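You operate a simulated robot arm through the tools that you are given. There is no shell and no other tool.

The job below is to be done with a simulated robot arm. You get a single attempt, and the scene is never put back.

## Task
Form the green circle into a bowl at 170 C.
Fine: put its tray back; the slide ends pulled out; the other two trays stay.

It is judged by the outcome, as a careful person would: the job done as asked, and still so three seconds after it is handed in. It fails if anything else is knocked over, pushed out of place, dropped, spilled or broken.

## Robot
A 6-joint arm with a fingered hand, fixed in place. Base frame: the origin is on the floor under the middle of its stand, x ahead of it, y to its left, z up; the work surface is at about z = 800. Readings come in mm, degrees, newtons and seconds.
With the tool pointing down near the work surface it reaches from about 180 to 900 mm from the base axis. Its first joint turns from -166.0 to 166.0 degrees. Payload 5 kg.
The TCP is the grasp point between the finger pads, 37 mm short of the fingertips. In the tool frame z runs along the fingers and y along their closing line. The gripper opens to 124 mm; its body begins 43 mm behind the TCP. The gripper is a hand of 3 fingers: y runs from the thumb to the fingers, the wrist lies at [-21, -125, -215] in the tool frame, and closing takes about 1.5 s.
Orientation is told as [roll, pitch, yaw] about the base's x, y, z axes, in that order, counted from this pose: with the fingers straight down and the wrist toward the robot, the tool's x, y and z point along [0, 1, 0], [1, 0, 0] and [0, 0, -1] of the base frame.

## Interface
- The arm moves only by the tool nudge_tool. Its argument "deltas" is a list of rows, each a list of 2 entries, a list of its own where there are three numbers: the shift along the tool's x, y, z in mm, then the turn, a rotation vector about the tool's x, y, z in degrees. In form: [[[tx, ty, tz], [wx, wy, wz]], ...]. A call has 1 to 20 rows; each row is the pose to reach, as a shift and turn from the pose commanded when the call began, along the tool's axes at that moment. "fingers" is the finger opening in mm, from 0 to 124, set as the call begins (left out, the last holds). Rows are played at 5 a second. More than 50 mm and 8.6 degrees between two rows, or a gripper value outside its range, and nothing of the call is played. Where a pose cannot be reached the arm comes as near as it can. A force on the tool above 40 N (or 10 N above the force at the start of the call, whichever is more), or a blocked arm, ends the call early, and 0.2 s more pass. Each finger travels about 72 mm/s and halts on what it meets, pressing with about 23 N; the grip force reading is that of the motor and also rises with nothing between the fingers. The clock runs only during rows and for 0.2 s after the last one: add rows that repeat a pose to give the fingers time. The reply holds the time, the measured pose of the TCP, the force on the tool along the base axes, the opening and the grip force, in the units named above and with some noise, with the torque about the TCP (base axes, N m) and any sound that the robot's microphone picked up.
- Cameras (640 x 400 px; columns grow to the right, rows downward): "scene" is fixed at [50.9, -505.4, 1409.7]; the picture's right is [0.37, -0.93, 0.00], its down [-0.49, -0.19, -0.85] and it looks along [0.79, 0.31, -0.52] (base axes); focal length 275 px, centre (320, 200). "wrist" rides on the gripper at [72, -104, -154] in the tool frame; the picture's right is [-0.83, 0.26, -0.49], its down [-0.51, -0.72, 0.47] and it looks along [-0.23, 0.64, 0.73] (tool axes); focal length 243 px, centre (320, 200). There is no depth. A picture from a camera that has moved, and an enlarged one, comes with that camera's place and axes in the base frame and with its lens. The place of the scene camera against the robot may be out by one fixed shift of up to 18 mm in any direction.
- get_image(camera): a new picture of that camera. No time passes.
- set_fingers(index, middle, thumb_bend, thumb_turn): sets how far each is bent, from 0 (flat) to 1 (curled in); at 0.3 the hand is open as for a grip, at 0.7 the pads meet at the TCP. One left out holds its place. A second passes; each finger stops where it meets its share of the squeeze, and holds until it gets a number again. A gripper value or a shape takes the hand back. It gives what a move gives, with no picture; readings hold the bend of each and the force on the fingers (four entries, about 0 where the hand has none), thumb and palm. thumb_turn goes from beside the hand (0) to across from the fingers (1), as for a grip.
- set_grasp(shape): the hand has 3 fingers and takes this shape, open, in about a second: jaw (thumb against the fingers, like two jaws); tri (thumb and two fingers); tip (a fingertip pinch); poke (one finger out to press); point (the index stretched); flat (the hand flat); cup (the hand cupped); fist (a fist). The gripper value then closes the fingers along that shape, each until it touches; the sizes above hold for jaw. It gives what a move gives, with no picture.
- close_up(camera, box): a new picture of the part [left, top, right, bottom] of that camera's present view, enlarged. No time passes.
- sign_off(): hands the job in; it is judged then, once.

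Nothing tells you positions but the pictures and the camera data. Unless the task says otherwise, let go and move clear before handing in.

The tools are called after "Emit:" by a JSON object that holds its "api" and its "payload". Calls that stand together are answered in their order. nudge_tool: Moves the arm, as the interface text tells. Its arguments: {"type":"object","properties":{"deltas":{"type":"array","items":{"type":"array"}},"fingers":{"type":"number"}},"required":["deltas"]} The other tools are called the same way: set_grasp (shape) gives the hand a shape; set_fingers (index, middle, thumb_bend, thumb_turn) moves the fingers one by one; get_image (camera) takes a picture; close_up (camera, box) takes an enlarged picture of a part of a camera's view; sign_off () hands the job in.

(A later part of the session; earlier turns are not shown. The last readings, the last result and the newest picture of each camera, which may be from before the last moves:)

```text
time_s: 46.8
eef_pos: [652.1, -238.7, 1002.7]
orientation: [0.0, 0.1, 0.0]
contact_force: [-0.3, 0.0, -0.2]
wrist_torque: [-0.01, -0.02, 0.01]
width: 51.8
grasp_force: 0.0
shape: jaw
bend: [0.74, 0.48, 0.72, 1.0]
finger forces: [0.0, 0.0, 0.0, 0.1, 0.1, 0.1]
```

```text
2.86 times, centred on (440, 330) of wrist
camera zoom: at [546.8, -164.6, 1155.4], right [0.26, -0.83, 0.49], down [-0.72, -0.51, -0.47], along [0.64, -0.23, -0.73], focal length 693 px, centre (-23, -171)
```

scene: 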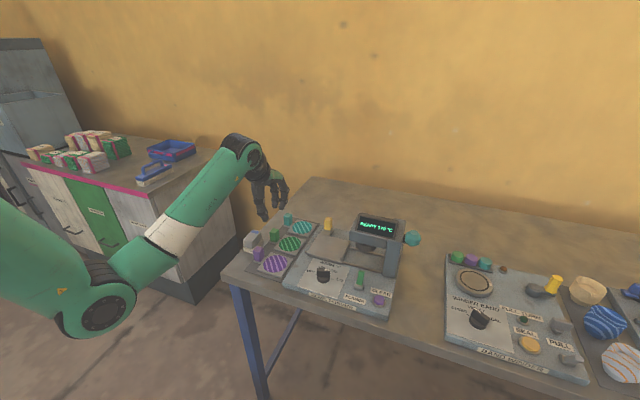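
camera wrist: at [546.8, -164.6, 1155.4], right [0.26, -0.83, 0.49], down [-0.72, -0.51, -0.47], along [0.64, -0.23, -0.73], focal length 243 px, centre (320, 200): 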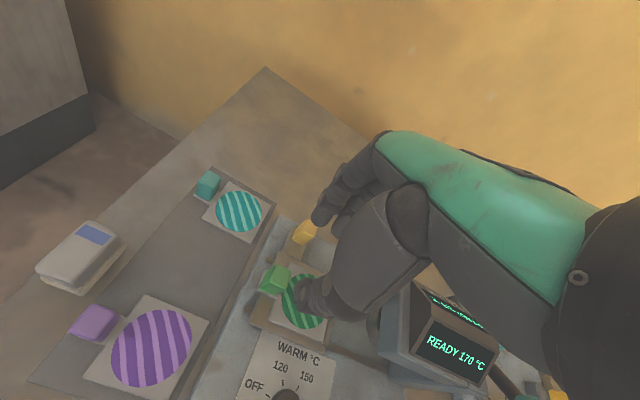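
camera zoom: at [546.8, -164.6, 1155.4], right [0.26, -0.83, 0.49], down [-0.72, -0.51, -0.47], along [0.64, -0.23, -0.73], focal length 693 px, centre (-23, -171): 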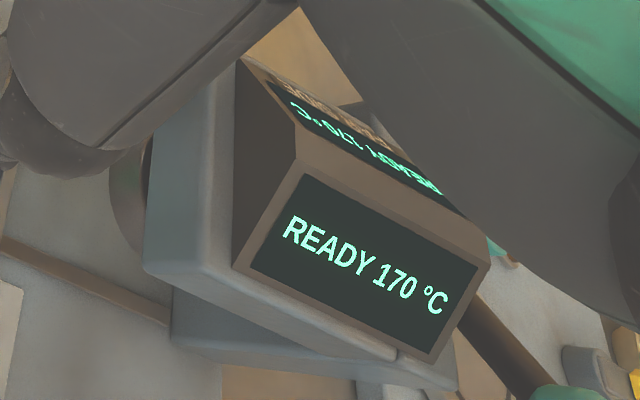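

The yellow handle is at about (737,-253), top z≈875. I'll come over it with the hand turned to yaw -90° so the wrist stays on the left, away from the head.

Emit:
{"api": "nudge_tool", "payload": {"deltas": [[[-1, 9, 0], [0, 0, 8.2]], [[-2, 18, 0], [0, 0, 16.4]], [[-3, 27, 0], [0, 0, 24.6]], [[-4, 36, 0], [0, 0, 32.8]], [[-5, 45, 0], [0, 0, 41]], [[-6, 54, 0], [0, 0, 49.2]], [[-7, 63, 0], [0, 0, 57.4]], [[-8, 72, 0], [0, 0, 65.6]], [[-9, 81, 0], [0, 0, 73.8]], [[-10, 88, 0], [0, 0, 82]], [[-11, 93, 0], [0, 0, 90]], [[-11, 93, 0], [0, 0, 90]]]}}

Emit:
{"api": "get_image", "payload": {"camera": "wrist"}}

Emit:
{"api": "get_image", "payload": {"camera": "scene"}}

Emit:
{"api": "close_up", "payload": {"camera": "scene", "box": [290, 150, 430, 270]}}

```text
time_s: 49.4
eef_pos: [746.3, -249.3, 1001.8]
orientation: [0.0, 0.0, -90.2]
contact_force: [0.5, -0.1, 0.2]
wrist_torque: [0.01, -0.02, 0.02]
width: 51.8
grasp_force: 0.1
shape: jaw
bend: [0.74, 0.48, 0.72, 1.0]
finger forces: [0.1, 0.1, 0.1, 0.1, 0.0, 0.0]
```

```text
taken
camera wrist: at [818.1, -144.3, 1155.6], right [-0.83, -0.26, 0.49], down [-0.51, 0.72, -0.47], along [-0.23, -0.64, -0.73], focal length 243 px, centre (320, 200)
```

wrist: 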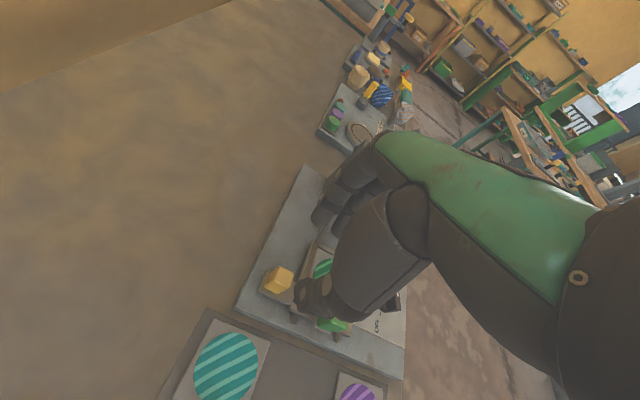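

```text
taken
```

scene: 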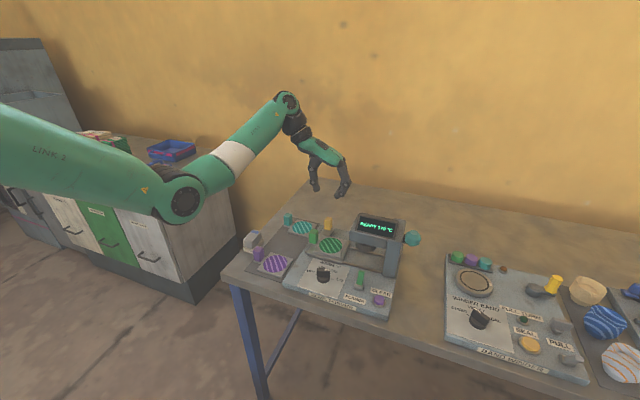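

```text
3.33 times, centred on (360, 210) of scene
camera zoom: at [50.9, -505.4, 1409.7], right [0.37, -0.93, 0.0], down [-0.49, -0.19, -0.85], along [0.79, 0.31, -0.52], focal length 917 px, centre (187, 167)
```

zoom: 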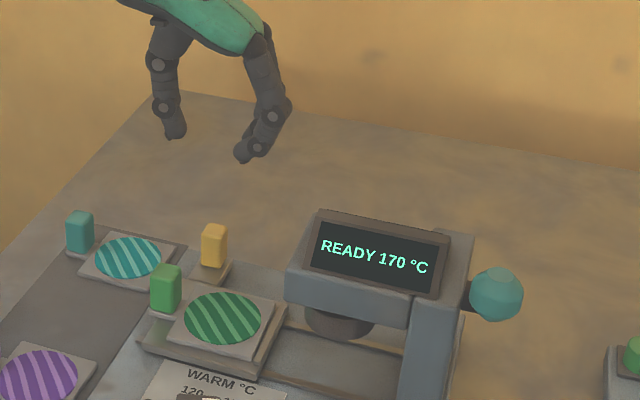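

The side view shows the hand well clear, straddling the handle line. I'll lower around the yellow handle.

Emit:
{"api": "nudge_tool", "payload": {"deltas": [[[0, 0, 30], [0, 0, 0]], [[0, 0, 60], [0, 0, 0]], [[0, 0, 85], [0, 0, 0]], [[0, 0, 85], [0, 0, 0]]]}}

Emit:
{"api": "close_up", "payload": {"camera": "wrist", "box": [220, 170, 420, 350]}}

Emit:
{"api": "close_up", "payload": {"camera": "scene", "box": [290, 170, 410, 270]}}

```text
time_s: 50.4
eef_pos: [745.9, -248.8, 917.6]
orientation: [0.0, 0.0, -90.0]
contact_force: [0.7, -0.3, -0.2]
wrist_torque: [0.05, 0.0, 0.0]
width: 51.7
grasp_force: 0.2
shape: jaw
bend: [0.74, 0.48, 0.72, 1.0]
finger forces: [0.0, 0.0, 0.0, 0.0, 0.0, 0.1]
```

```text
2.22 times, centred on (320, 260) of wrist
camera zoom: at [817.5, -143.2, 1070.8], right [-0.83, -0.26, 0.49], down [-0.51, 0.72, -0.47], along [-0.23, -0.64, -0.73], focal length 539 px, centre (320, 67)
```

zoom: 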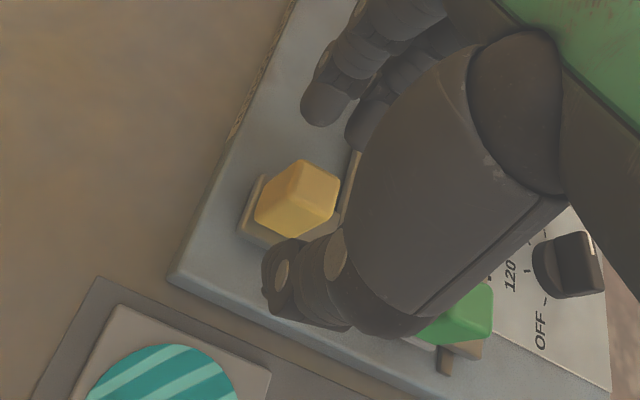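

```text
4.00 times, centred on (350, 220) of scene
camera zoom: at [50.9, -505.4, 1409.7], right [0.37, -0.93, 0.0], down [-0.49, -0.19, -0.85], along [0.79, 0.31, -0.52], focal length 1101 px, centre (200, 120)
```

zoom: 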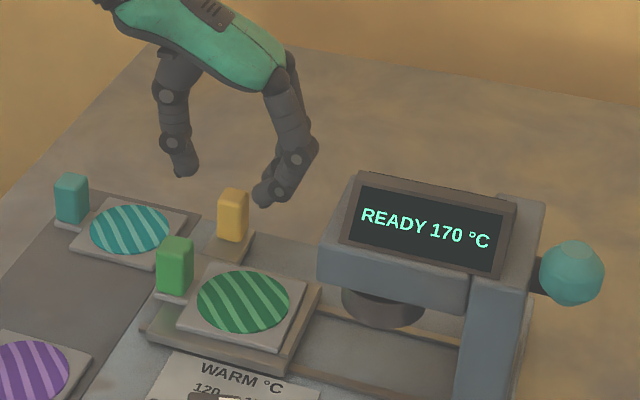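

The handle lies between thumb and fingers. I'll lower the rest of the way.

Emit:
{"api": "nudge_tool", "payload": {"deltas": [[[0, 0, 14], [0, 0, 0]], [[0, 0, 28], [0, 0, 0]], [[0, 0, 40], [0, 0, 0]], [[0, 0, 40], [0, 0, 0]]]}}

Emit:
{"api": "close_up", "payload": {"camera": "wrist", "box": [220, 170, 420, 350]}}

Emit:
{"api": "close_up", "payload": {"camera": "scene", "box": [290, 170, 410, 270]}}

```text
time_s: 51.4
eef_pos: [746.7, -248.2, 876.6]
orientation: [0.0, -0.1, -90.0]
contact_force: [-0.5, 0.1, -0.2]
wrist_torque: [0.0, -0.01, 0.02]
width: 51.7
grasp_force: 0.1
shape: jaw
bend: [0.74, 0.48, 0.72, 1.0]
finger forces: [0.0, 0.0, 0.1, 0.0, 0.0, 0.0]
```

```text
2.22 times, centred on (320, 260) of wrist
camera zoom: at [817.9, -142.8, 1030.4], right [-0.83, -0.26, 0.49], down [-0.51, 0.72, -0.47], along [-0.23, -0.64, -0.73], focal length 539 px, centre (320, 67)
```

zoom: 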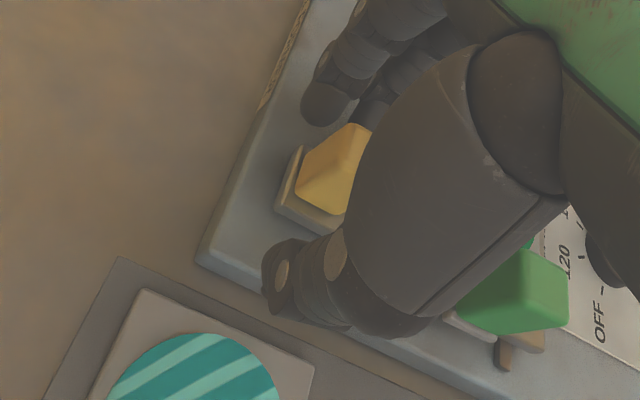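

```text
4.00 times, centred on (350, 220) of scene
camera zoom: at [50.9, -505.4, 1409.7], right [0.37, -0.93, 0.0], down [-0.49, -0.19, -0.85], along [0.79, 0.31, -0.52], focal length 1101 px, centre (200, 120)
```

zoom: 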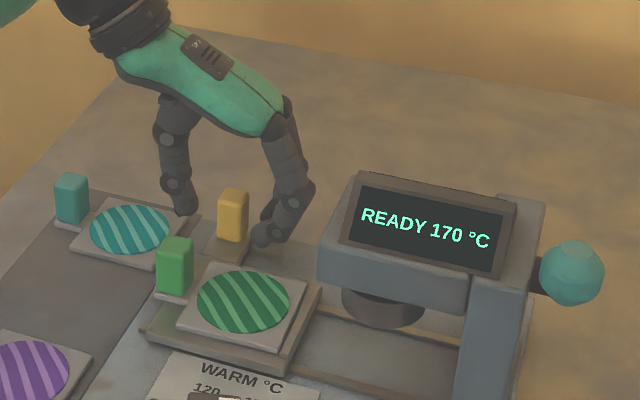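

The thumb and fingers are around the yellow handle. I'll close on it lightly and start pushing the slide in.

Emit:
{"api": "nudge_tool", "payload": {"deltas": [[[-2, 4, 0], [0, 0, 0]], [[-2, 4, 0], [0, 0, 0]], [[-2, 4, 0], [0, 0, 0]], [[-2, 4, 0], [0, 0, 0]], [[-2, 4, 0], [0, 0, 0]], [[-2, 4, 0], [0, 0, 0]]], "fingers": 10}}

Emit:
{"api": "close_up", "payload": {"camera": "wrist", "box": [220, 170, 420, 350]}}

Emit:
{"api": "close_up", "payload": {"camera": "scene", "box": [290, 170, 410, 270]}}

```text
time_s: 52.8
eef_pos: [745.1, -253.3, 878.0]
orientation: [0.0, 0.0, -89.9]
contact_force: [3.4, -5.2, -0.3]
wrist_torque: [-0.24, -0.13, 0.08]
width: 16.7
grasp_force: 23.3
shape: jaw
bend: [0.72, 0.61, 0.74, 1.0]
finger forces: [15.1, 8.7, 0.0, 0.1, 18.8, 0.0]
```

```text
2.22 times, centred on (320, 260) of wrist
camera zoom: at [816.1, -148.0, 1030.7], right [-0.83, -0.26, 0.49], down [-0.51, 0.72, -0.47], along [-0.23, -0.64, -0.73], focal length 539 px, centre (320, 67)
```

zoom: 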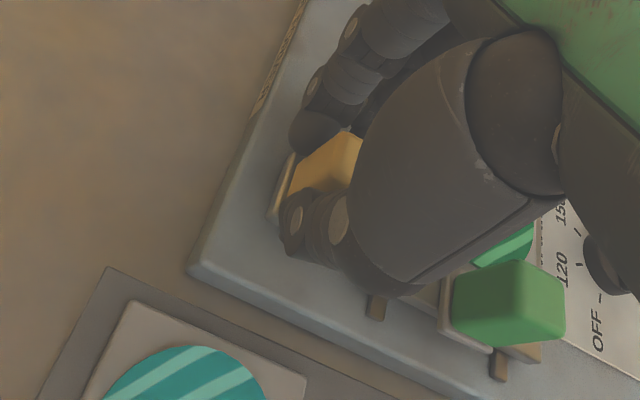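

```text
4.00 times, centred on (350, 220) of scene
camera zoom: at [50.9, -505.4, 1409.7], right [0.37, -0.93, 0.0], down [-0.49, -0.19, -0.85], along [0.79, 0.31, -0.52], focal length 1101 px, centre (200, 120)
```

zoom: 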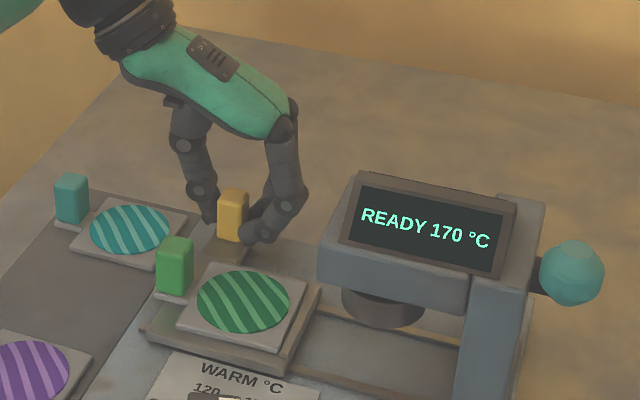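

The handle is gripped. I'll push the slide 50 mm in and check that the tray follows level.

Emit:
{"api": "nudge_tool", "payload": {"deltas": [[[0, 4, 0], [0, 0, 0]], [[0, 10, 0], [0, 0, 0]], [[0, 18, 0], [0, 0, 0]], [[0, 26, 0], [0, 0, 0]], [[0, 34, 0], [0, 0, 0]], [[0, 42, 0], [0, 0, 0]], [[0, 48, 0], [0, 0, 0]], [[0, 50, 0], [0, 0, 0]], [[0, 50, 0], [0, 0, 0]]]}}

Emit:
{"api": "close_up", "payload": {"camera": "wrist", "box": [220, 100, 460, 350]}}

Emit:
{"api": "close_up", "payload": {"camera": "scene", "box": [290, 170, 430, 290]}}

```text
time_s: 54.8
eef_pos: [743.9, -304.4, 876.7]
orientation: [0.0, -0.1, -90.0]
contact_force: [2.7, 0.7, 6.0]
wrist_torque: [0.0, -0.07, 0.07]
width: 16.6
grasp_force: 22.7
shape: jaw
bend: [0.72, 0.61, 0.74, 1.0]
finger forces: [14.8, 8.4, 0.0, 0.1, 23.9, 0.0]
```

```text
1.60 times, centred on (340, 225) of wrist
camera zoom: at [816.3, -199.0, 1030.3], right [-0.83, -0.26, 0.49], down [-0.51, 0.72, -0.47], along [-0.23, -0.64, -0.73], focal length 388 px, centre (288, 160)
```

zoom: 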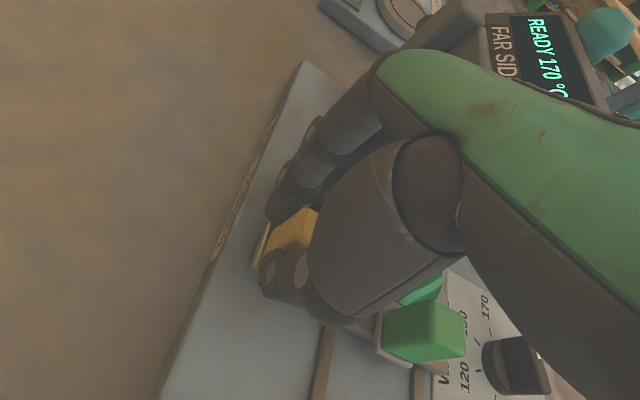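

```text
3.33 times, centred on (360, 230) of scene
camera zoom: at [50.9, -505.4, 1409.7], right [0.37, -0.93, 0.0], down [-0.49, -0.19, -0.85], along [0.79, 0.31, -0.52], focal length 917 px, centre (187, 100)
```

zoom: 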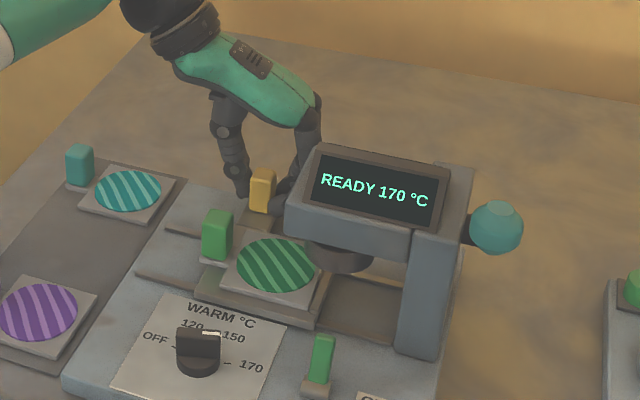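

The slide and tray move together. I'll continue slowly in 10 mm steps, watching forces near the head.

Emit:
{"api": "nudge_tool", "payload": {"deltas": [[[0, 6, 0], [0, 0, 0]], [[0, 12, 0], [0, 0, 0]], [[0, 18, 0], [0, 0, 0]], [[0, 24, 0], [0, 0, 0]], [[0, 30, 0], [0, 0, 0]], [[0, 30, 0], [0, 0, 0]]]}}

Emit:
{"api": "get_image", "payload": {"camera": "wrist"}}

Emit:
{"api": "close_up", "payload": {"camera": "scene", "box": [290, 170, 430, 290]}}

```text
time_s: 56.2
eef_pos: [744.4, -334.6, 876.7]
orientation: [-0.1, -0.1, -90.0]
contact_force: [4.1, 0.0, 5.8]
wrist_torque: [-0.04, -0.14, 0.08]
width: 16.8
grasp_force: 23.5
shape: jaw
bend: [0.72, 0.61, 0.74, 1.0]
finger forces: [15.2, 8.7, 0.0, 0.0, 23.5, 0.1]
```

```text
taken
camera wrist: at [816.2, -228.9, 1030.2], right [-0.83, -0.26, 0.49], down [-0.51, 0.72, -0.47], along [-0.23, -0.64, -0.73], focal length 243 px, centre (320, 200)
```

wrist: 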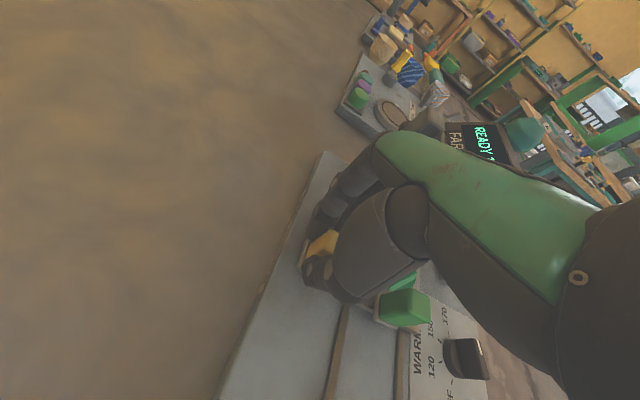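

```text
3.33 times, centred on (360, 230) of scene
camera zoom: at [50.9, -505.4, 1409.7], right [0.37, -0.93, 0.0], down [-0.49, -0.19, -0.85], along [0.79, 0.31, -0.52], focal length 917 px, centre (187, 100)
```

zoom: 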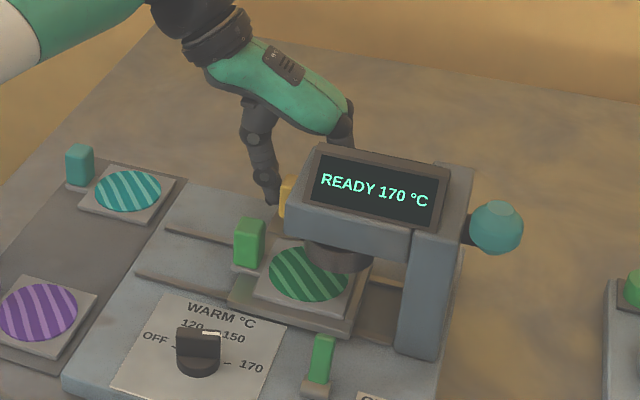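

81 mm in, and forces remain low. I'll continue with smaller steps to find the end stop.

Emit:
{"api": "nudge_tool", "payload": {"deltas": [[[0, 5, 0], [0, 0, 0]], [[0, 10, 0], [0, 0, 0]], [[0, 15, 0], [0, 0, 0]], [[0, 20, 0], [0, 0, 0]], [[0, 20, 0], [0, 0, 0]]]}}

Emit:
{"api": "close_up", "payload": {"camera": "scene", "box": [310, 190, 410, 280]}}

Emit:
{"api": "get_image", "payload": {"camera": "wrist"}}

```text
time_s: 57.4
eef_pos: [745.1, -354.7, 877.2]
orientation: [-0.1, 0.0, -90.0]
contact_force: [6.8, -1.2, 2.8]
wrist_torque: [-0.06, -0.22, 0.09]
width: 16.8
grasp_force: 23.9
shape: jaw
bend: [0.72, 0.61, 0.74, 1.0]
finger forces: [15.7, 8.7, 0.0, 0.0, 22.9, 0.0]
```

```text
4.44 times, centred on (360, 235) of scene
camera zoom: at [50.9, -505.4, 1409.7], right [0.37, -0.93, 0.0], down [-0.49, -0.19, -0.85], along [0.79, 0.31, -0.52], focal length 1223 px, centre (142, 44)
```

zoom: 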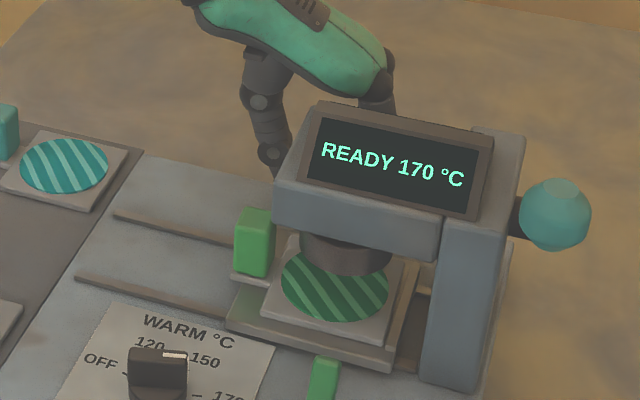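

```text
taken
camera wrist: at [815.9, -249.2, 1030.4], right [-0.83, -0.26, 0.49], down [-0.51, 0.72, -0.47], along [-0.23, -0.64, -0.73], focal length 243 px, centre (320, 200)
```

wrist: 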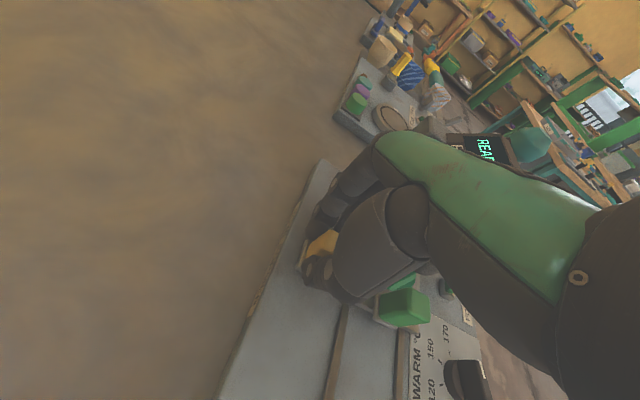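

101 mm in, with the circle nearly under the former. I'll nudge on until the stop.

Emit:
{"api": "nudge_tool", "payload": {"deltas": [[[0, 3, 0], [0, 0, 0]], [[0, 6, 0], [0, 0, 0]], [[0, 9, 0], [0, 0, 0]], [[0, 9, 0], [0, 0, 0]]]}}

Emit:
{"api": "close_up", "payload": {"camera": "scene", "box": [310, 190, 410, 280]}}

```text
time_s: 58.4
eef_pos: [743.8, -363.6, 877.1]
orientation: [0.0, 0.0, -90.0]
contact_force: [8.7, -0.7, 1.6]
wrist_torque: [-0.03, -0.25, 0.08]
width: 16.3
grasp_force: 23.0
shape: jaw
bend: [0.72, 0.61, 0.74, 1.0]
finger forces: [15.5, 8.2, 0.0, 0.1, 23.4, 0.0]
```

```text
4.44 times, centred on (360, 235) of scene
camera zoom: at [50.9, -505.4, 1409.7], right [0.37, -0.93, 0.0], down [-0.49, -0.19, -0.85], along [0.79, 0.31, -0.52], focal length 1223 px, centre (142, 44)
```

zoom: 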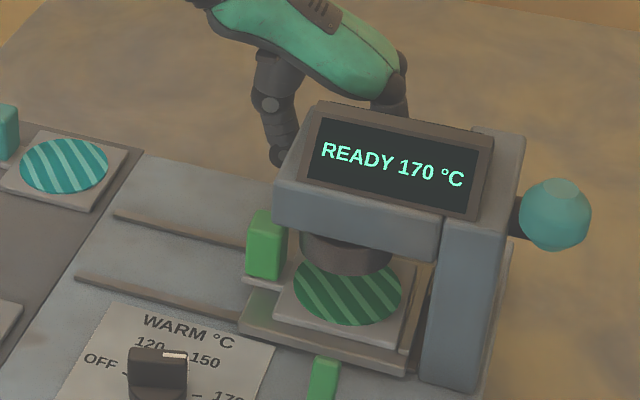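

110 mm in, with the circle now centred under the former and no stop felt yet. I'll check a little further for an end stop.

Emit:
{"api": "nudge_tool", "payload": {"deltas": [[[0, 2, 0], [0, 0, 0]], [[0, 4, 0], [0, 0, 0]], [[0, 6, 0], [0, 0, 0]], [[0, 6, 0], [0, 0, 0]]]}}

Emit:
{"api": "close_up", "payload": {"camera": "scene", "box": [310, 190, 410, 280]}}

```text
time_s: 59.4
eef_pos: [744.8, -368.2, 875.5]
orientation: [0.1, 0.0, -90.0]
contact_force: [-1.8, 15.2, 13.9]
wrist_torque: [0.62, 0.06, -0.05]
width: 17.3
grasp_force: 22.8
shape: jaw
bend: [0.72, 0.63, 0.74, 1.0]
finger forces: [10.2, 4.6, 0.0, 0.1, 31.1, 0.0]
```

```text
4.44 times, centred on (360, 235) of scene
camera zoom: at [50.9, -505.4, 1409.7], right [0.37, -0.93, 0.0], down [-0.49, -0.19, -0.85], along [0.79, 0.31, -0.52], focal length 1223 px, centre (142, 44)
```

zoom: 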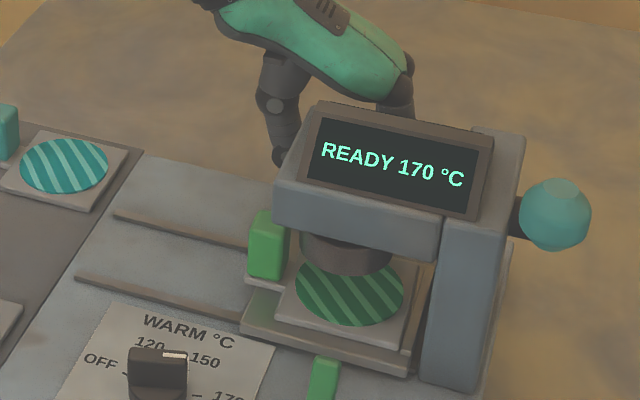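

The end stop is reached, with force rising to about 15 N, and the slide is fully in. I'll ease off, open and rise clear.

Emit:
{"api": "nudge_tool", "payload": {"deltas": [[[0, -3, 0], [0, 0, 0]], [[0, -3, 0], [0, 0, 0]], [[0, -3, 0], [0, 0, 0]], [[0, -3, 0], [0, 0, 0]], [[0, -3, 0], [0, 0, 0]], [[0, -3, -15], [0, 0, 0]], [[0, -3, -45], [0, 0, 0]], [[0, -3, -85], [0, 0, 0]], [[0, -3, -130], [0, 0, 0]], [[0, -3, -130], [0, 0, 0]]], "fingers": 46}}

Emit:
{"api": "close_up", "payload": {"camera": "scene", "box": [300, 190, 420, 300]}}

Emit:
{"api": "get_image", "payload": {"camera": "wrist"}}

Emit:
{"api": "get_image", "payload": {"camera": "scene"}}

```text
time_s: 61.6
eef_pos: [747.5, -367.8, 1004.7]
orientation: [0.0, 0.0, -90.0]
contact_force: [0.8, 0.1, 0.0]
wrist_torque: [0.02, 0.0, -0.01]
width: 45.4
grasp_force: 0.0
shape: jaw
bend: [0.74, 0.51, 0.73, 1.0]
finger forces: [0.1, 0.1, 0.1, 0.0, 0.0, 0.1]
```

```text
3.64 times, centred on (360, 245) of scene
camera zoom: at [50.9, -505.4, 1409.7], right [0.37, -0.93, 0.0], down [-0.49, -0.19, -0.85], along [0.79, 0.31, -0.52], focal length 1001 px, centre (174, 36)
```

zoom: 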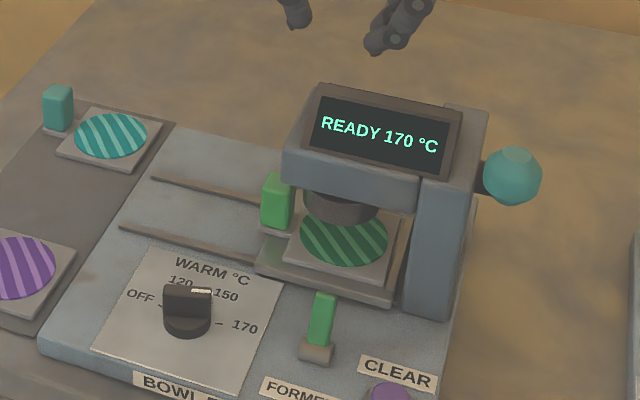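

```text
taken
camera wrist: at [819.4, -261.8, 1159.1], right [-0.83, -0.26, 0.49], down [-0.51, 0.72, -0.47], along [-0.23, -0.64, -0.73], focal length 243 px, centre (320, 200)
```

wrist: 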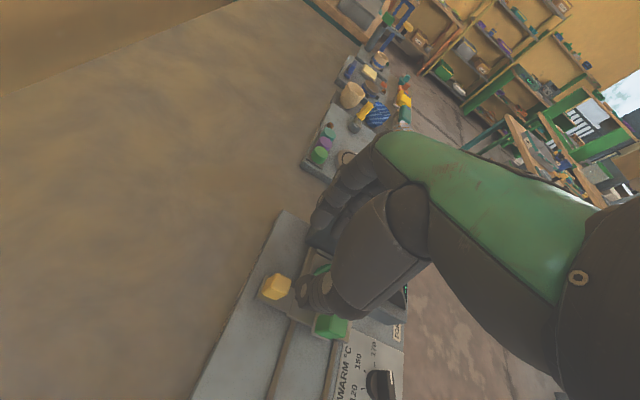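

```text
taken
```

scene: 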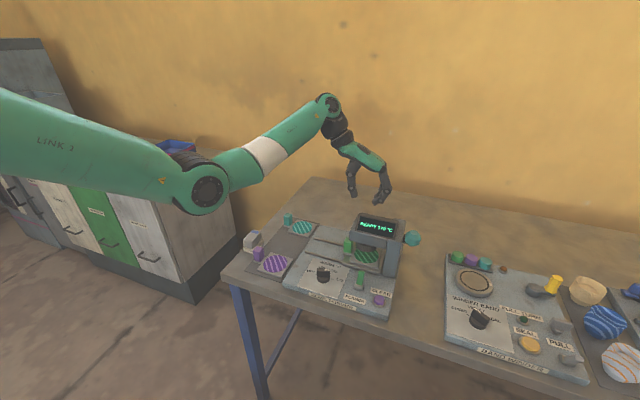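

The slide is in, and the former head sits above the green circle. Next is the FORMER lever at about (565,-410), leaning away. I'll rise over the head and go to it with yaw -90° so I can pinch its sides.

Emit:
{"api": "nudge_tool", "payload": {"deltas": [[[0, 0, -30], [0, 0, 0]], [[0, 0, -65], [0, 0, 0]], [[-35, 4, -65], [0, 0, 0]], [[-72, 8, -65], [0, 0, 0]], [[-110, 16, -65], [0, 0, 0]], [[-147, 28, -65], [0, 0, 0]], [[-184, 42, -65], [0, 0, 0]], [[-184, 42, -65], [0, 0, 0]]], "fingers": 46}}

Emit:
{"api": "get_image", "payload": {"camera": "wrist"}}

Emit:
{"api": "close_up", "payload": {"camera": "wrist", "box": [220, 150, 420, 330]}}

Emit:
{"api": "get_image", "payload": {"camera": "scene"}}

```text
time_s: 63.4
eef_pos: [559.7, -408.0, 1071.3]
orientation: [-0.1, -0.1, -90.0]
contact_force: [0.2, -0.8, 0.2]
wrist_torque: [-0.03, -0.03, -0.02]
width: 45.5
grasp_force: 0.0
shape: jaw
bend: [0.74, 0.51, 0.73, 1.0]
finger forces: [0.0, 0.0, 0.0, 0.0, 0.0, 0.0]
```

```text
taken
camera wrist: at [631.3, -302.1, 1223.5], right [-0.83, -0.26, 0.49], down [-0.51, 0.72, -0.47], along [-0.23, -0.64, -0.73], focal length 243 px, centre (320, 200)
```

wrist: 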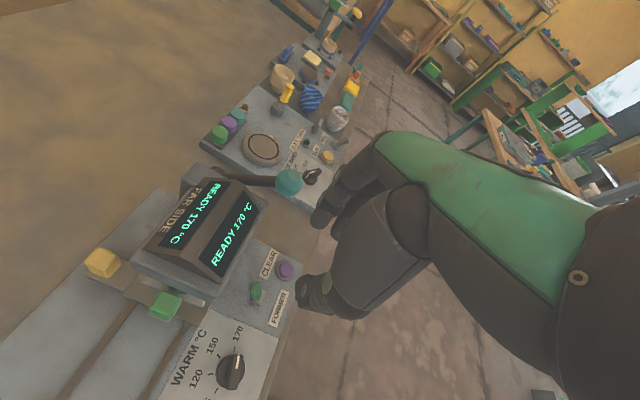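

```text
2.22 times, centred on (320, 240) of wrist
camera zoom: at [631.3, -302.1, 1223.5], right [-0.83, -0.26, 0.49], down [-0.51, 0.72, -0.47], along [-0.23, -0.64, -0.73], focal length 539 px, centre (320, 111)
```

zoom: 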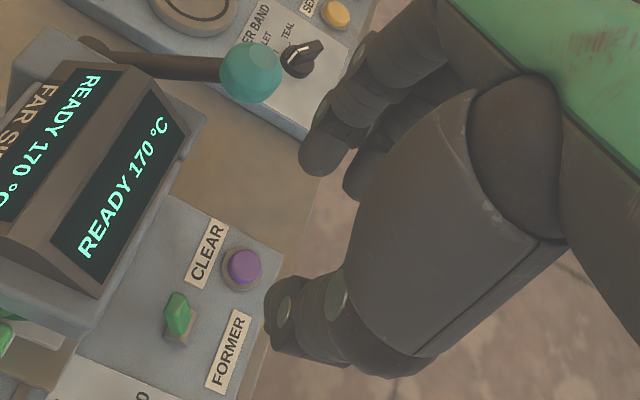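

```text
taken
```

scene: 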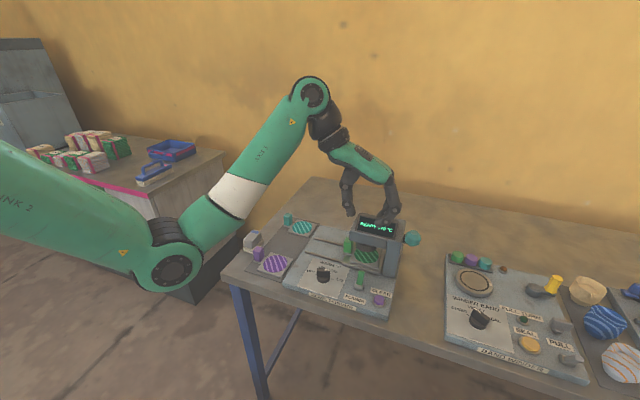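

I can now see that the teal ball is the end of a long dark arm pivoted at the back of the head, so it looks like a press lever. I'll look at it and the green FORMER lever more closely.

Emit:
{"api": "close_up", "payload": {"camera": "wrist", "box": [180, 150, 320, 230]}}

Emit:
{"api": "close_up", "payload": {"camera": "wrist", "box": [120, 160, 310, 320]}}

Emit:
{"api": "close_up", "payload": {"camera": "wrist", "box": [230, 240, 310, 340]}}

Emit:
{"api": "close_up", "payload": {"camera": "scene", "box": [340, 205, 430, 310]}}

```text
4.57 times, centred on (250, 190) of wrist
camera zoom: at [631.3, -302.1, 1223.5], right [-0.83, -0.26, 0.49], down [-0.51, 0.72, -0.47], along [-0.23, -0.64, -0.73], focal length 1109 px, centre (640, 246)
```

zoom: 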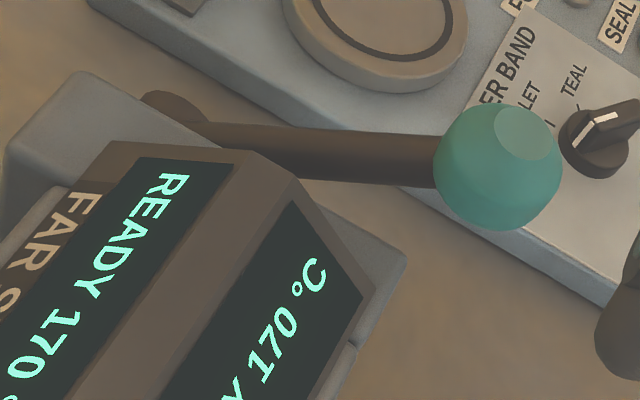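

```text
2.50 times, centred on (215, 240) of wrist
camera zoom: at [631.3, -302.1, 1223.5], right [-0.83, -0.26, 0.49], down [-0.51, 0.72, -0.47], along [-0.23, -0.64, -0.73], focal length 606 px, centre (582, 100)
```

zoom: 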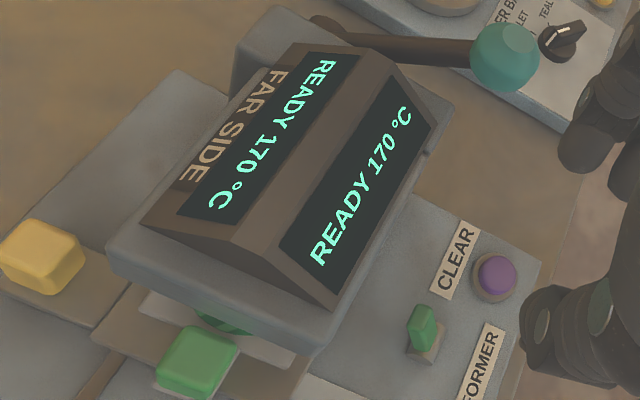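

```text
4.00 times, centred on (270, 290) of wrist
camera zoom: at [631.3, -302.1, 1223.5], right [-0.83, -0.26, 0.49], down [-0.51, 0.72, -0.47], along [-0.23, -0.64, -0.73], focal length 970 px, centre (520, -160)
```

zoom: 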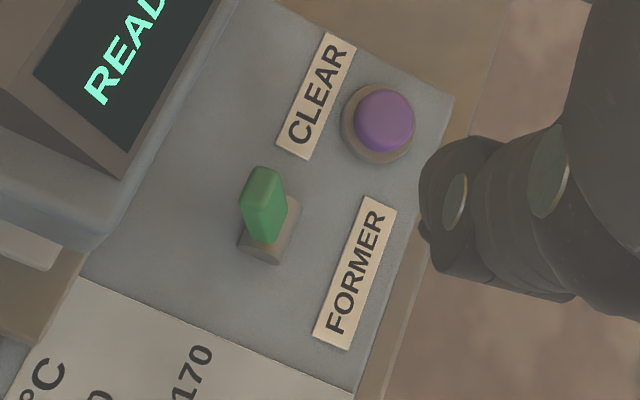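

```text
3.81 times, centred on (385, 258) of scene
camera zoom: at [50.9, -505.4, 1409.7], right [0.37, -0.93, 0.0], down [-0.49, -0.19, -0.85], along [0.79, 0.31, -0.52], focal length 1048 px, centre (72, -19)
```

zoom: 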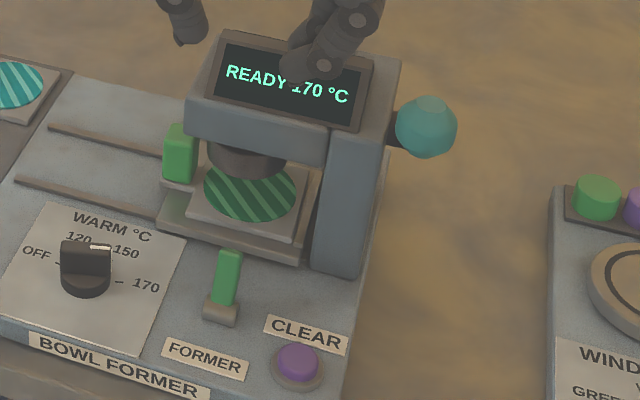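

The green FORMER lever top is at about (566,-411,868), and the teal ball is on a press arm on the machine's right side. I'll try the labelled FORMER lever first, descending with a narrow opening.

Emit:
{"api": "nudge_tool", "payload": {"deltas": [[[1, 1, 40], [0, 0, 0]], [[2, 1, 80], [0, 0, 0]], [[3, 1, 120], [0, 0, 0]], [[3, 1, 140], [0, 0, 0]], [[3, 1, 140], [0, 0, 0]]], "fingers": 46}}

Emit:
{"api": "close_up", "payload": {"camera": "wrist", "box": [220, 150, 420, 330]}}

Emit:
{"api": "close_up", "payload": {"camera": "scene", "box": [300, 190, 420, 310]}}

```text
time_s: 64.6
eef_pos: [564.1, -408.0, 930.8]
orientation: [0.0, 0.0, -90.0]
contact_force: [-0.6, -0.7, 0.0]
wrist_torque: [-0.01, -0.02, 0.0]
width: 45.5
grasp_force: 0.1
shape: jaw
bend: [0.74, 0.51, 0.73, 1.0]
finger forces: [0.0, 0.0, 0.1, 0.1, 0.0, 0.0]
```

```text
2.22 times, centred on (320, 240) of wrist
camera zoom: at [635.3, -303.3, 1083.9], right [-0.83, -0.26, 0.49], down [-0.51, 0.72, -0.47], along [-0.23, -0.64, -0.73], focal length 539 px, centre (320, 111)
```

zoom: 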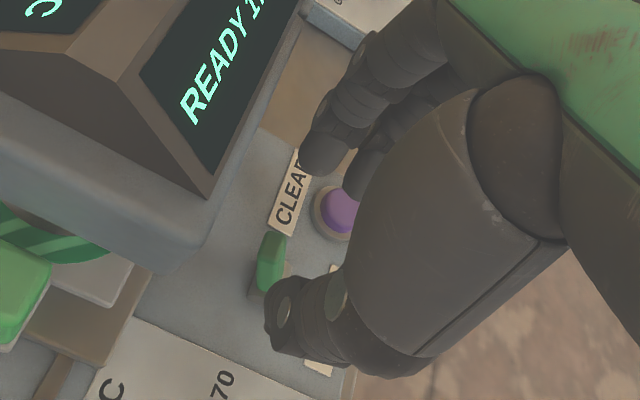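

```text
3.33 times, centred on (360, 250) of scene
camera zoom: at [50.9, -505.4, 1409.7], right [0.37, -0.93, 0.0], down [-0.49, -0.19, -0.85], along [0.79, 0.31, -0.52], focal length 917 px, centre (187, 33)
```

zoom: 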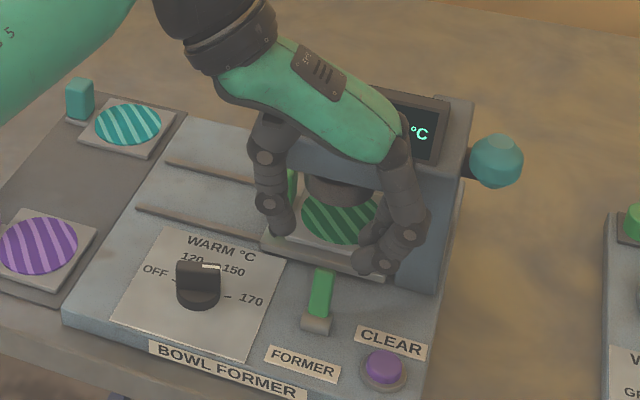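

The lever is between thumb and fingers. I'll lower to grip its top part.

Emit:
{"api": "nudge_tool", "payload": {"deltas": [[[0, 3, 15], [0, 0, 0]], [[0, 3, 30], [0, 0, 0]], [[0, 3, 46], [0, 0, 0]], [[0, 3, 46], [0, 0, 0]]]}}

Emit:
{"api": "close_up", "payload": {"camera": "wrist", "box": [220, 150, 420, 330]}}

Emit:
{"api": "close_up", "payload": {"camera": "scene", "box": [300, 200, 420, 310]}}

```text
time_s: 65.6
eef_pos: [562.9, -411.0, 885.7]
orientation: [0.1, -0.1, -89.9]
contact_force: [-0.3, 0.6, -0.1]
wrist_torque: [-0.02, 0.02, 0.02]
width: 45.8
grasp_force: 0.2
shape: jaw
bend: [0.74, 0.51, 0.73, 1.0]
finger forces: [0.1, 0.0, 0.0, 0.1, 0.1, 0.1]
```

```text
2.22 times, centred on (320, 240) of wrist
camera zoom: at [633.9, -305.4, 1038.6], right [-0.83, -0.26, 0.49], down [-0.51, 0.72, -0.47], along [-0.23, -0.64, -0.73], focal length 539 px, centre (320, 111)
```

zoom: 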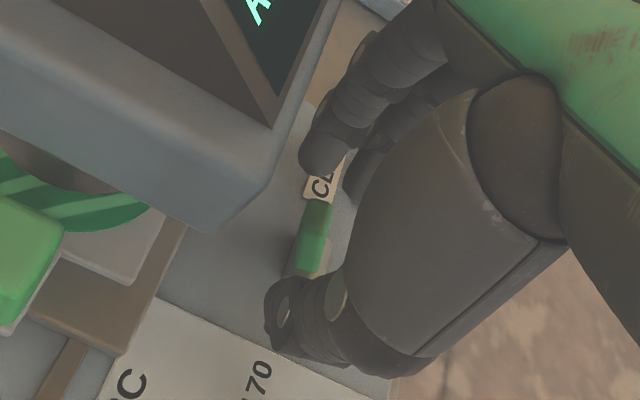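

```text
3.64 times, centred on (360, 255) of scene
camera zoom: at [50.9, -505.4, 1409.7], right [0.37, -0.93, 0.0], down [-0.49, -0.19, -0.85], along [0.79, 0.31, -0.52], focal length 1001 px, centre (174, 0)
```

zoom: 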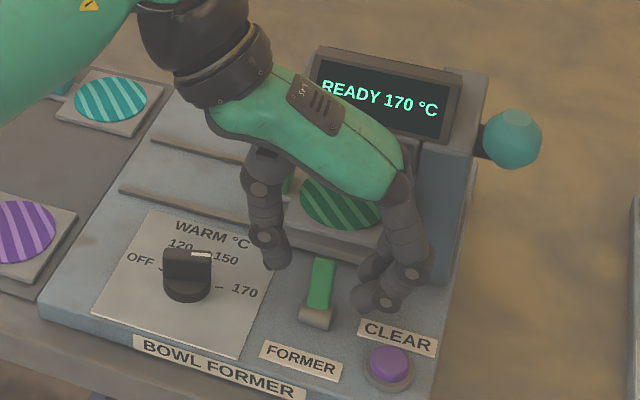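

The lever is centred in the gap. I'll close on it and then pull it toward the robot.

Emit:
{"api": "nudge_tool", "payload": {"deltas": [[[0, 0, 0], [0, 0, 0]], [[0, 0, 0], [0, 0, 0]], [[0, 0, 0], [0, 0, 0]], [[0, 0, 0], [0, 0, 0]], [[0, 0, 0], [0, 0, 0]], [[0, 0, 0], [0, 0, 0]]], "fingers": 4}}

Emit:
{"api": "close_up", "payload": {"camera": "wrist", "box": [220, 150, 420, 330]}}

Emit:
{"api": "close_up", "payload": {"camera": "scene", "box": [300, 200, 420, 310]}}

```text
time_s: 67.0
eef_pos: [561.2, -410.9, 886.7]
orientation: [-0.1, 0.0, -89.9]
contact_force: [-0.8, -2.2, 0.6]
wrist_torque: [-0.17, 0.07, -0.01]
width: 8.4
grasp_force: 22.7
shape: jaw
bend: [0.72, 0.68, 0.73, 1.0]
finger forces: [13.7, 8.1, 0.0, 0.0, 19.7, 0.1]
```

```text
2.22 times, centred on (320, 240) of wrist
camera zoom: at [633.8, -305.5, 1038.7], right [-0.83, -0.26, 0.49], down [-0.51, 0.72, -0.47], along [-0.23, -0.64, -0.73], focal length 539 px, centre (320, 111)
```

zoom: 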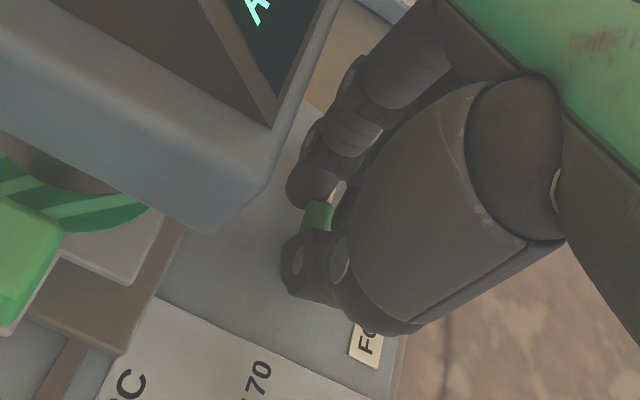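

```text
3.64 times, centred on (360, 255) of scene
camera zoom: at [50.9, -505.4, 1409.7], right [0.37, -0.93, 0.0], down [-0.49, -0.19, -0.85], along [0.79, 0.31, -0.52], focal length 1001 px, centre (174, 0)
```

zoom: 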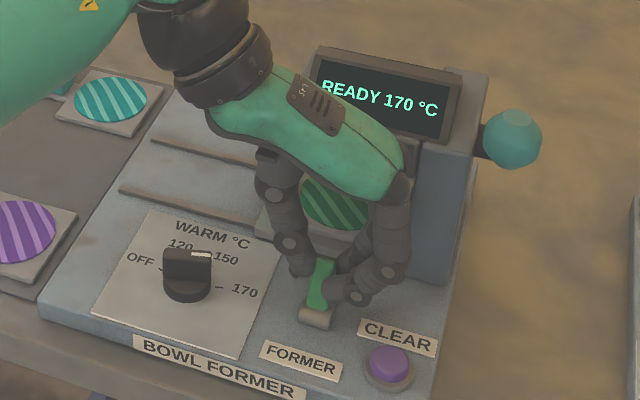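

The lever is pinched. I'll pull it toward the robot along its arc.

Emit:
{"api": "nudge_tool", "payload": {"deltas": [[[-5, 0, -1], [0, 0, 0]], [[-10, 0, -3], [0, 0, 0]], [[-15, 0, -4], [0, 0, 0]], [[-20, 0, -4], [0, 0, 0]], [[-25, 0, -3], [0, 0, 0]], [[-30, 0, -2], [0, 0, 0]], [[-35, 0, 0], [0, 0, 0]], [[-38, 0, 2], [0, 0, 0]], [[-38, 0, 2], [0, 0, 0]]]}}

Emit:
{"api": "close_up", "payload": {"camera": "scene", "box": [300, 200, 420, 310]}}

Emit:
{"api": "close_up", "payload": {"camera": "wrist", "box": [220, 150, 420, 330]}}

```text
time_s: 69.0
eef_pos: [526.1, -412.8, 885.1]
orientation: [0.2, -0.2, -90.0]
contact_force: [14.8, 13.8, 15.8]
wrist_torque: [0.4, -0.51, 0.07]
width: 8.3
grasp_force: 23.2
shape: jaw
bend: [0.72, 0.71, 0.72, 1.0]
finger forces: [14.6, 0.0, 0.0, 0.0, 27.8, 0.0]
heard: click
```

```text
3.64 times, centred on (360, 255) of scene
camera zoom: at [50.9, -505.4, 1409.7], right [0.37, -0.93, 0.0], down [-0.49, -0.19, -0.85], along [0.79, 0.31, -0.52], focal length 1001 px, centre (174, 0)
```

zoom: 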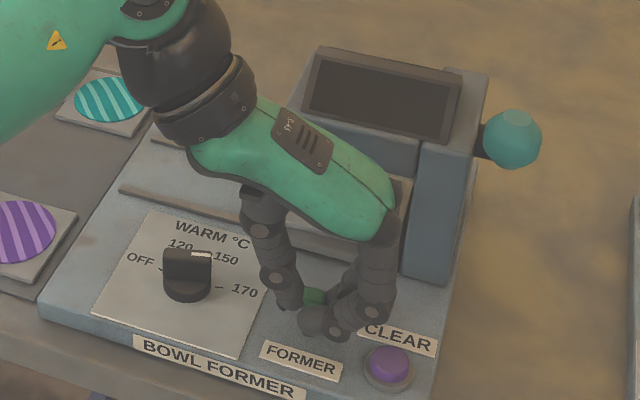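

```text
2.22 times, centred on (320, 240) of wrist
camera zoom: at [597.2, -306.6, 1038.1], right [-0.83, -0.26, 0.49], down [-0.51, 0.72, -0.47], along [-0.23, -0.64, -0.73], focal length 539 px, centre (320, 111)
```

zoom: 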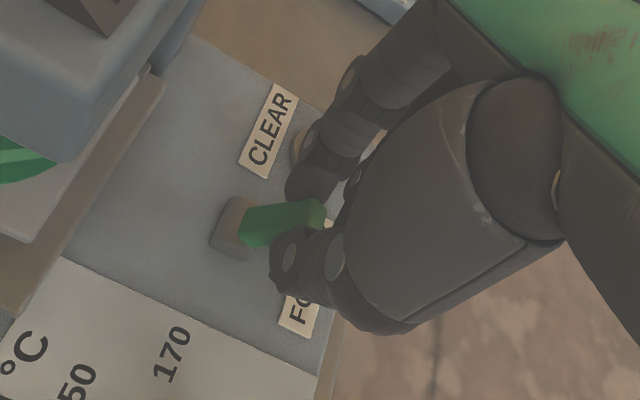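

The lever clicked and the display went blank, so this is the machine's power switch and it was already on. I'll push it straight back to its original position.

Emit:
{"api": "nudge_tool", "payload": {"deltas": [[[3, 0, -2], [0, 0, 0]], [[8, 0, -4], [0, 0, 0]], [[13, 0, -6], [0, 0, 0]], [[18, 0, -6], [0, 0, 0]], [[23, 0, -6], [0, 0, 0]], [[28, 0, -5], [0, 0, 0]], [[33, 0, -3], [0, 0, 0]], [[38, 0, -2], [0, 0, 0]], [[40, 0, -1], [0, 0, 0]], [[40, 0, -1], [0, 0, 0]]]}}

Emit:
{"api": "close_up", "payload": {"camera": "scene", "box": [300, 200, 420, 310]}}

Emit:
{"api": "close_up", "payload": {"camera": "wrist", "box": [220, 150, 420, 330]}}

```text
time_s: 71.2
eef_pos: [564.3, -411.2, 885.1]
orientation: [0.0, -0.1, -90.1]
contact_force: [-18.1, 13.3, 13.5]
wrist_torque: [0.49, 0.82, 0.02]
width: 8.2
grasp_force: 23.3
shape: jaw
bend: [0.72, 0.72, 0.72, 1.0]
finger forces: [12.2, 23.4, 0.1, 0.0, 26.9, 0.1]
heard: click
```

```text
3.64 times, centred on (360, 255) of scene
camera zoom: at [50.9, -505.4, 1409.7], right [0.37, -0.93, 0.0], down [-0.49, -0.19, -0.85], along [0.79, 0.31, -0.52], focal length 1001 px, centre (174, 0)
```

zoom: 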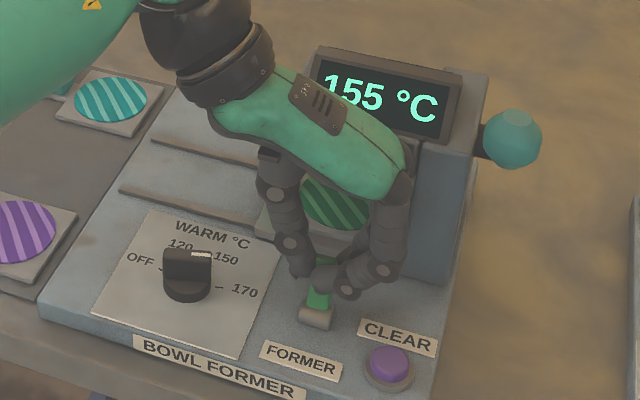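

```text
2.22 times, centred on (320, 240) of wrist
camera zoom: at [636.0, -306.4, 1037.7], right [-0.83, -0.26, 0.49], down [-0.51, 0.72, -0.47], along [-0.23, -0.64, -0.73], focal length 539 px, centre (320, 111)
```

zoom: 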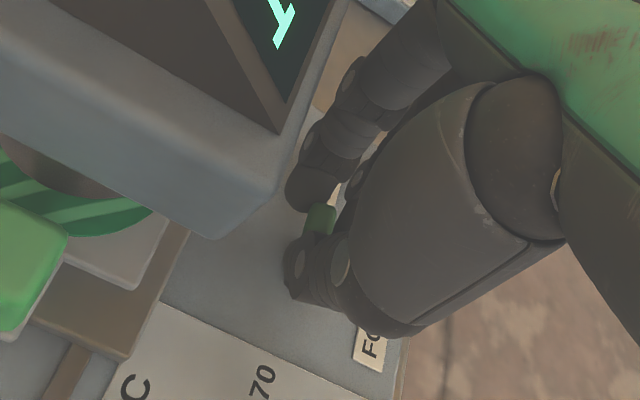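

Power is back and the display reads 155 °C and climbing, so FORMER is restored to on. I'll release the lever and rise; the press must be the teal-ball arm.

Emit:
{"api": "nudge_tool", "payload": {"deltas": [[[-2, 0, 0], [0, 0, 0]], [[-2, 0, 0], [0, 0, 0]], [[-2, 0, 0], [0, 0, 0]], [[-2, 0, 0], [0, 0, 0]], [[-2, 0, 0], [0, 0, 0]], [[-2, 0, -20], [0, 0, 0]], [[-2, 0, -60], [0, 0, 0]], [[-2, 0, -100], [0, 0, 0]], [[-2, 0, -150], [0, 0, 0]], [[-2, 0, -195], [0, 0, 0]], [[-2, 0, -195], [0, 0, 0]]], "fingers": 46}}

Emit:
{"api": "close_up", "payload": {"camera": "scene", "box": [300, 200, 430, 310]}}

Emit:
{"api": "get_image", "payload": {"camera": "wrist"}}

Emit:
{"api": "close_up", "payload": {"camera": "wrist", "box": [120, 150, 320, 320]}}

```text
time_s: 73.6
eef_pos: [564.7, -410.3, 1081.0]
orientation: [0.0, -0.1, -90.0]
contact_force: [-0.6, -0.9, 0.2]
wrist_torque: [0.02, 0.02, 0.0]
width: 45.6
grasp_force: 0.1
shape: jaw
bend: [0.74, 0.51, 0.73, 1.0]
finger forces: [0.0, 0.0, 0.0, 0.0, 0.0, 0.0]
```

```text
3.64 times, centred on (365, 255) of scene
camera zoom: at [50.9, -505.4, 1409.7], right [0.37, -0.93, 0.0], down [-0.49, -0.19, -0.85], along [0.79, 0.31, -0.52], focal length 1001 px, centre (156, 0)
```

zoom: 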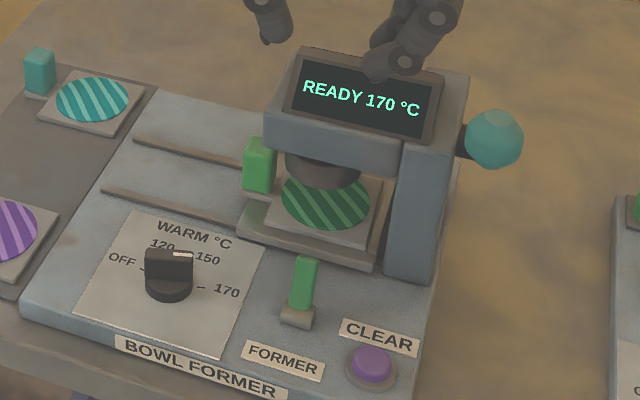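

```text
taken
camera wrist: at [636.2, -304.7, 1233.9], right [-0.83, -0.26, 0.49], down [-0.51, 0.72, -0.47], along [-0.23, -0.64, -0.73], focal length 243 px, centre (320, 200)
```

wrist: 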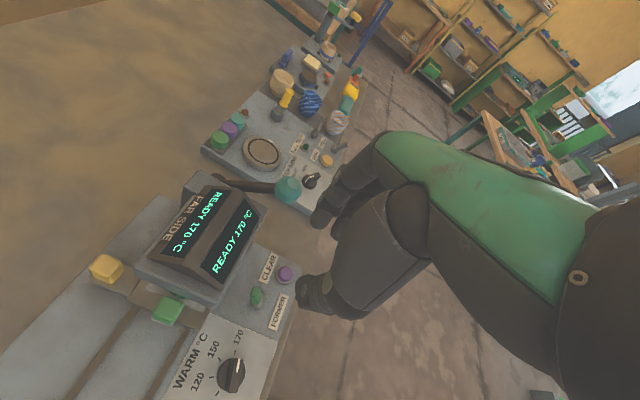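

```text
2.35 times, centred on (220, 235) of wrist
camera zoom: at [636.2, -304.7, 1233.9], right [-0.83, -0.26, 0.49], down [-0.51, 0.72, -0.47], along [-0.23, -0.64, -0.73], focal length 571 px, centre (555, 118)
```

zoom: 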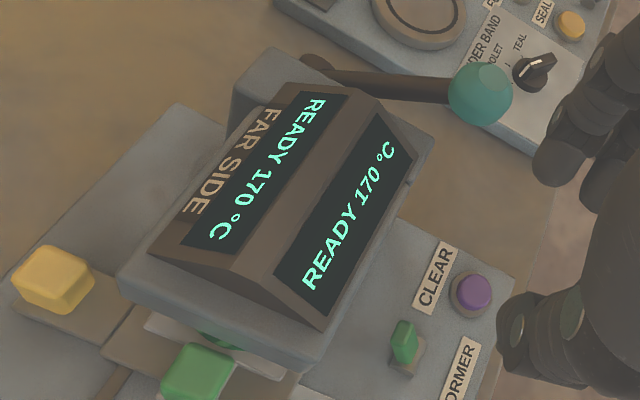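

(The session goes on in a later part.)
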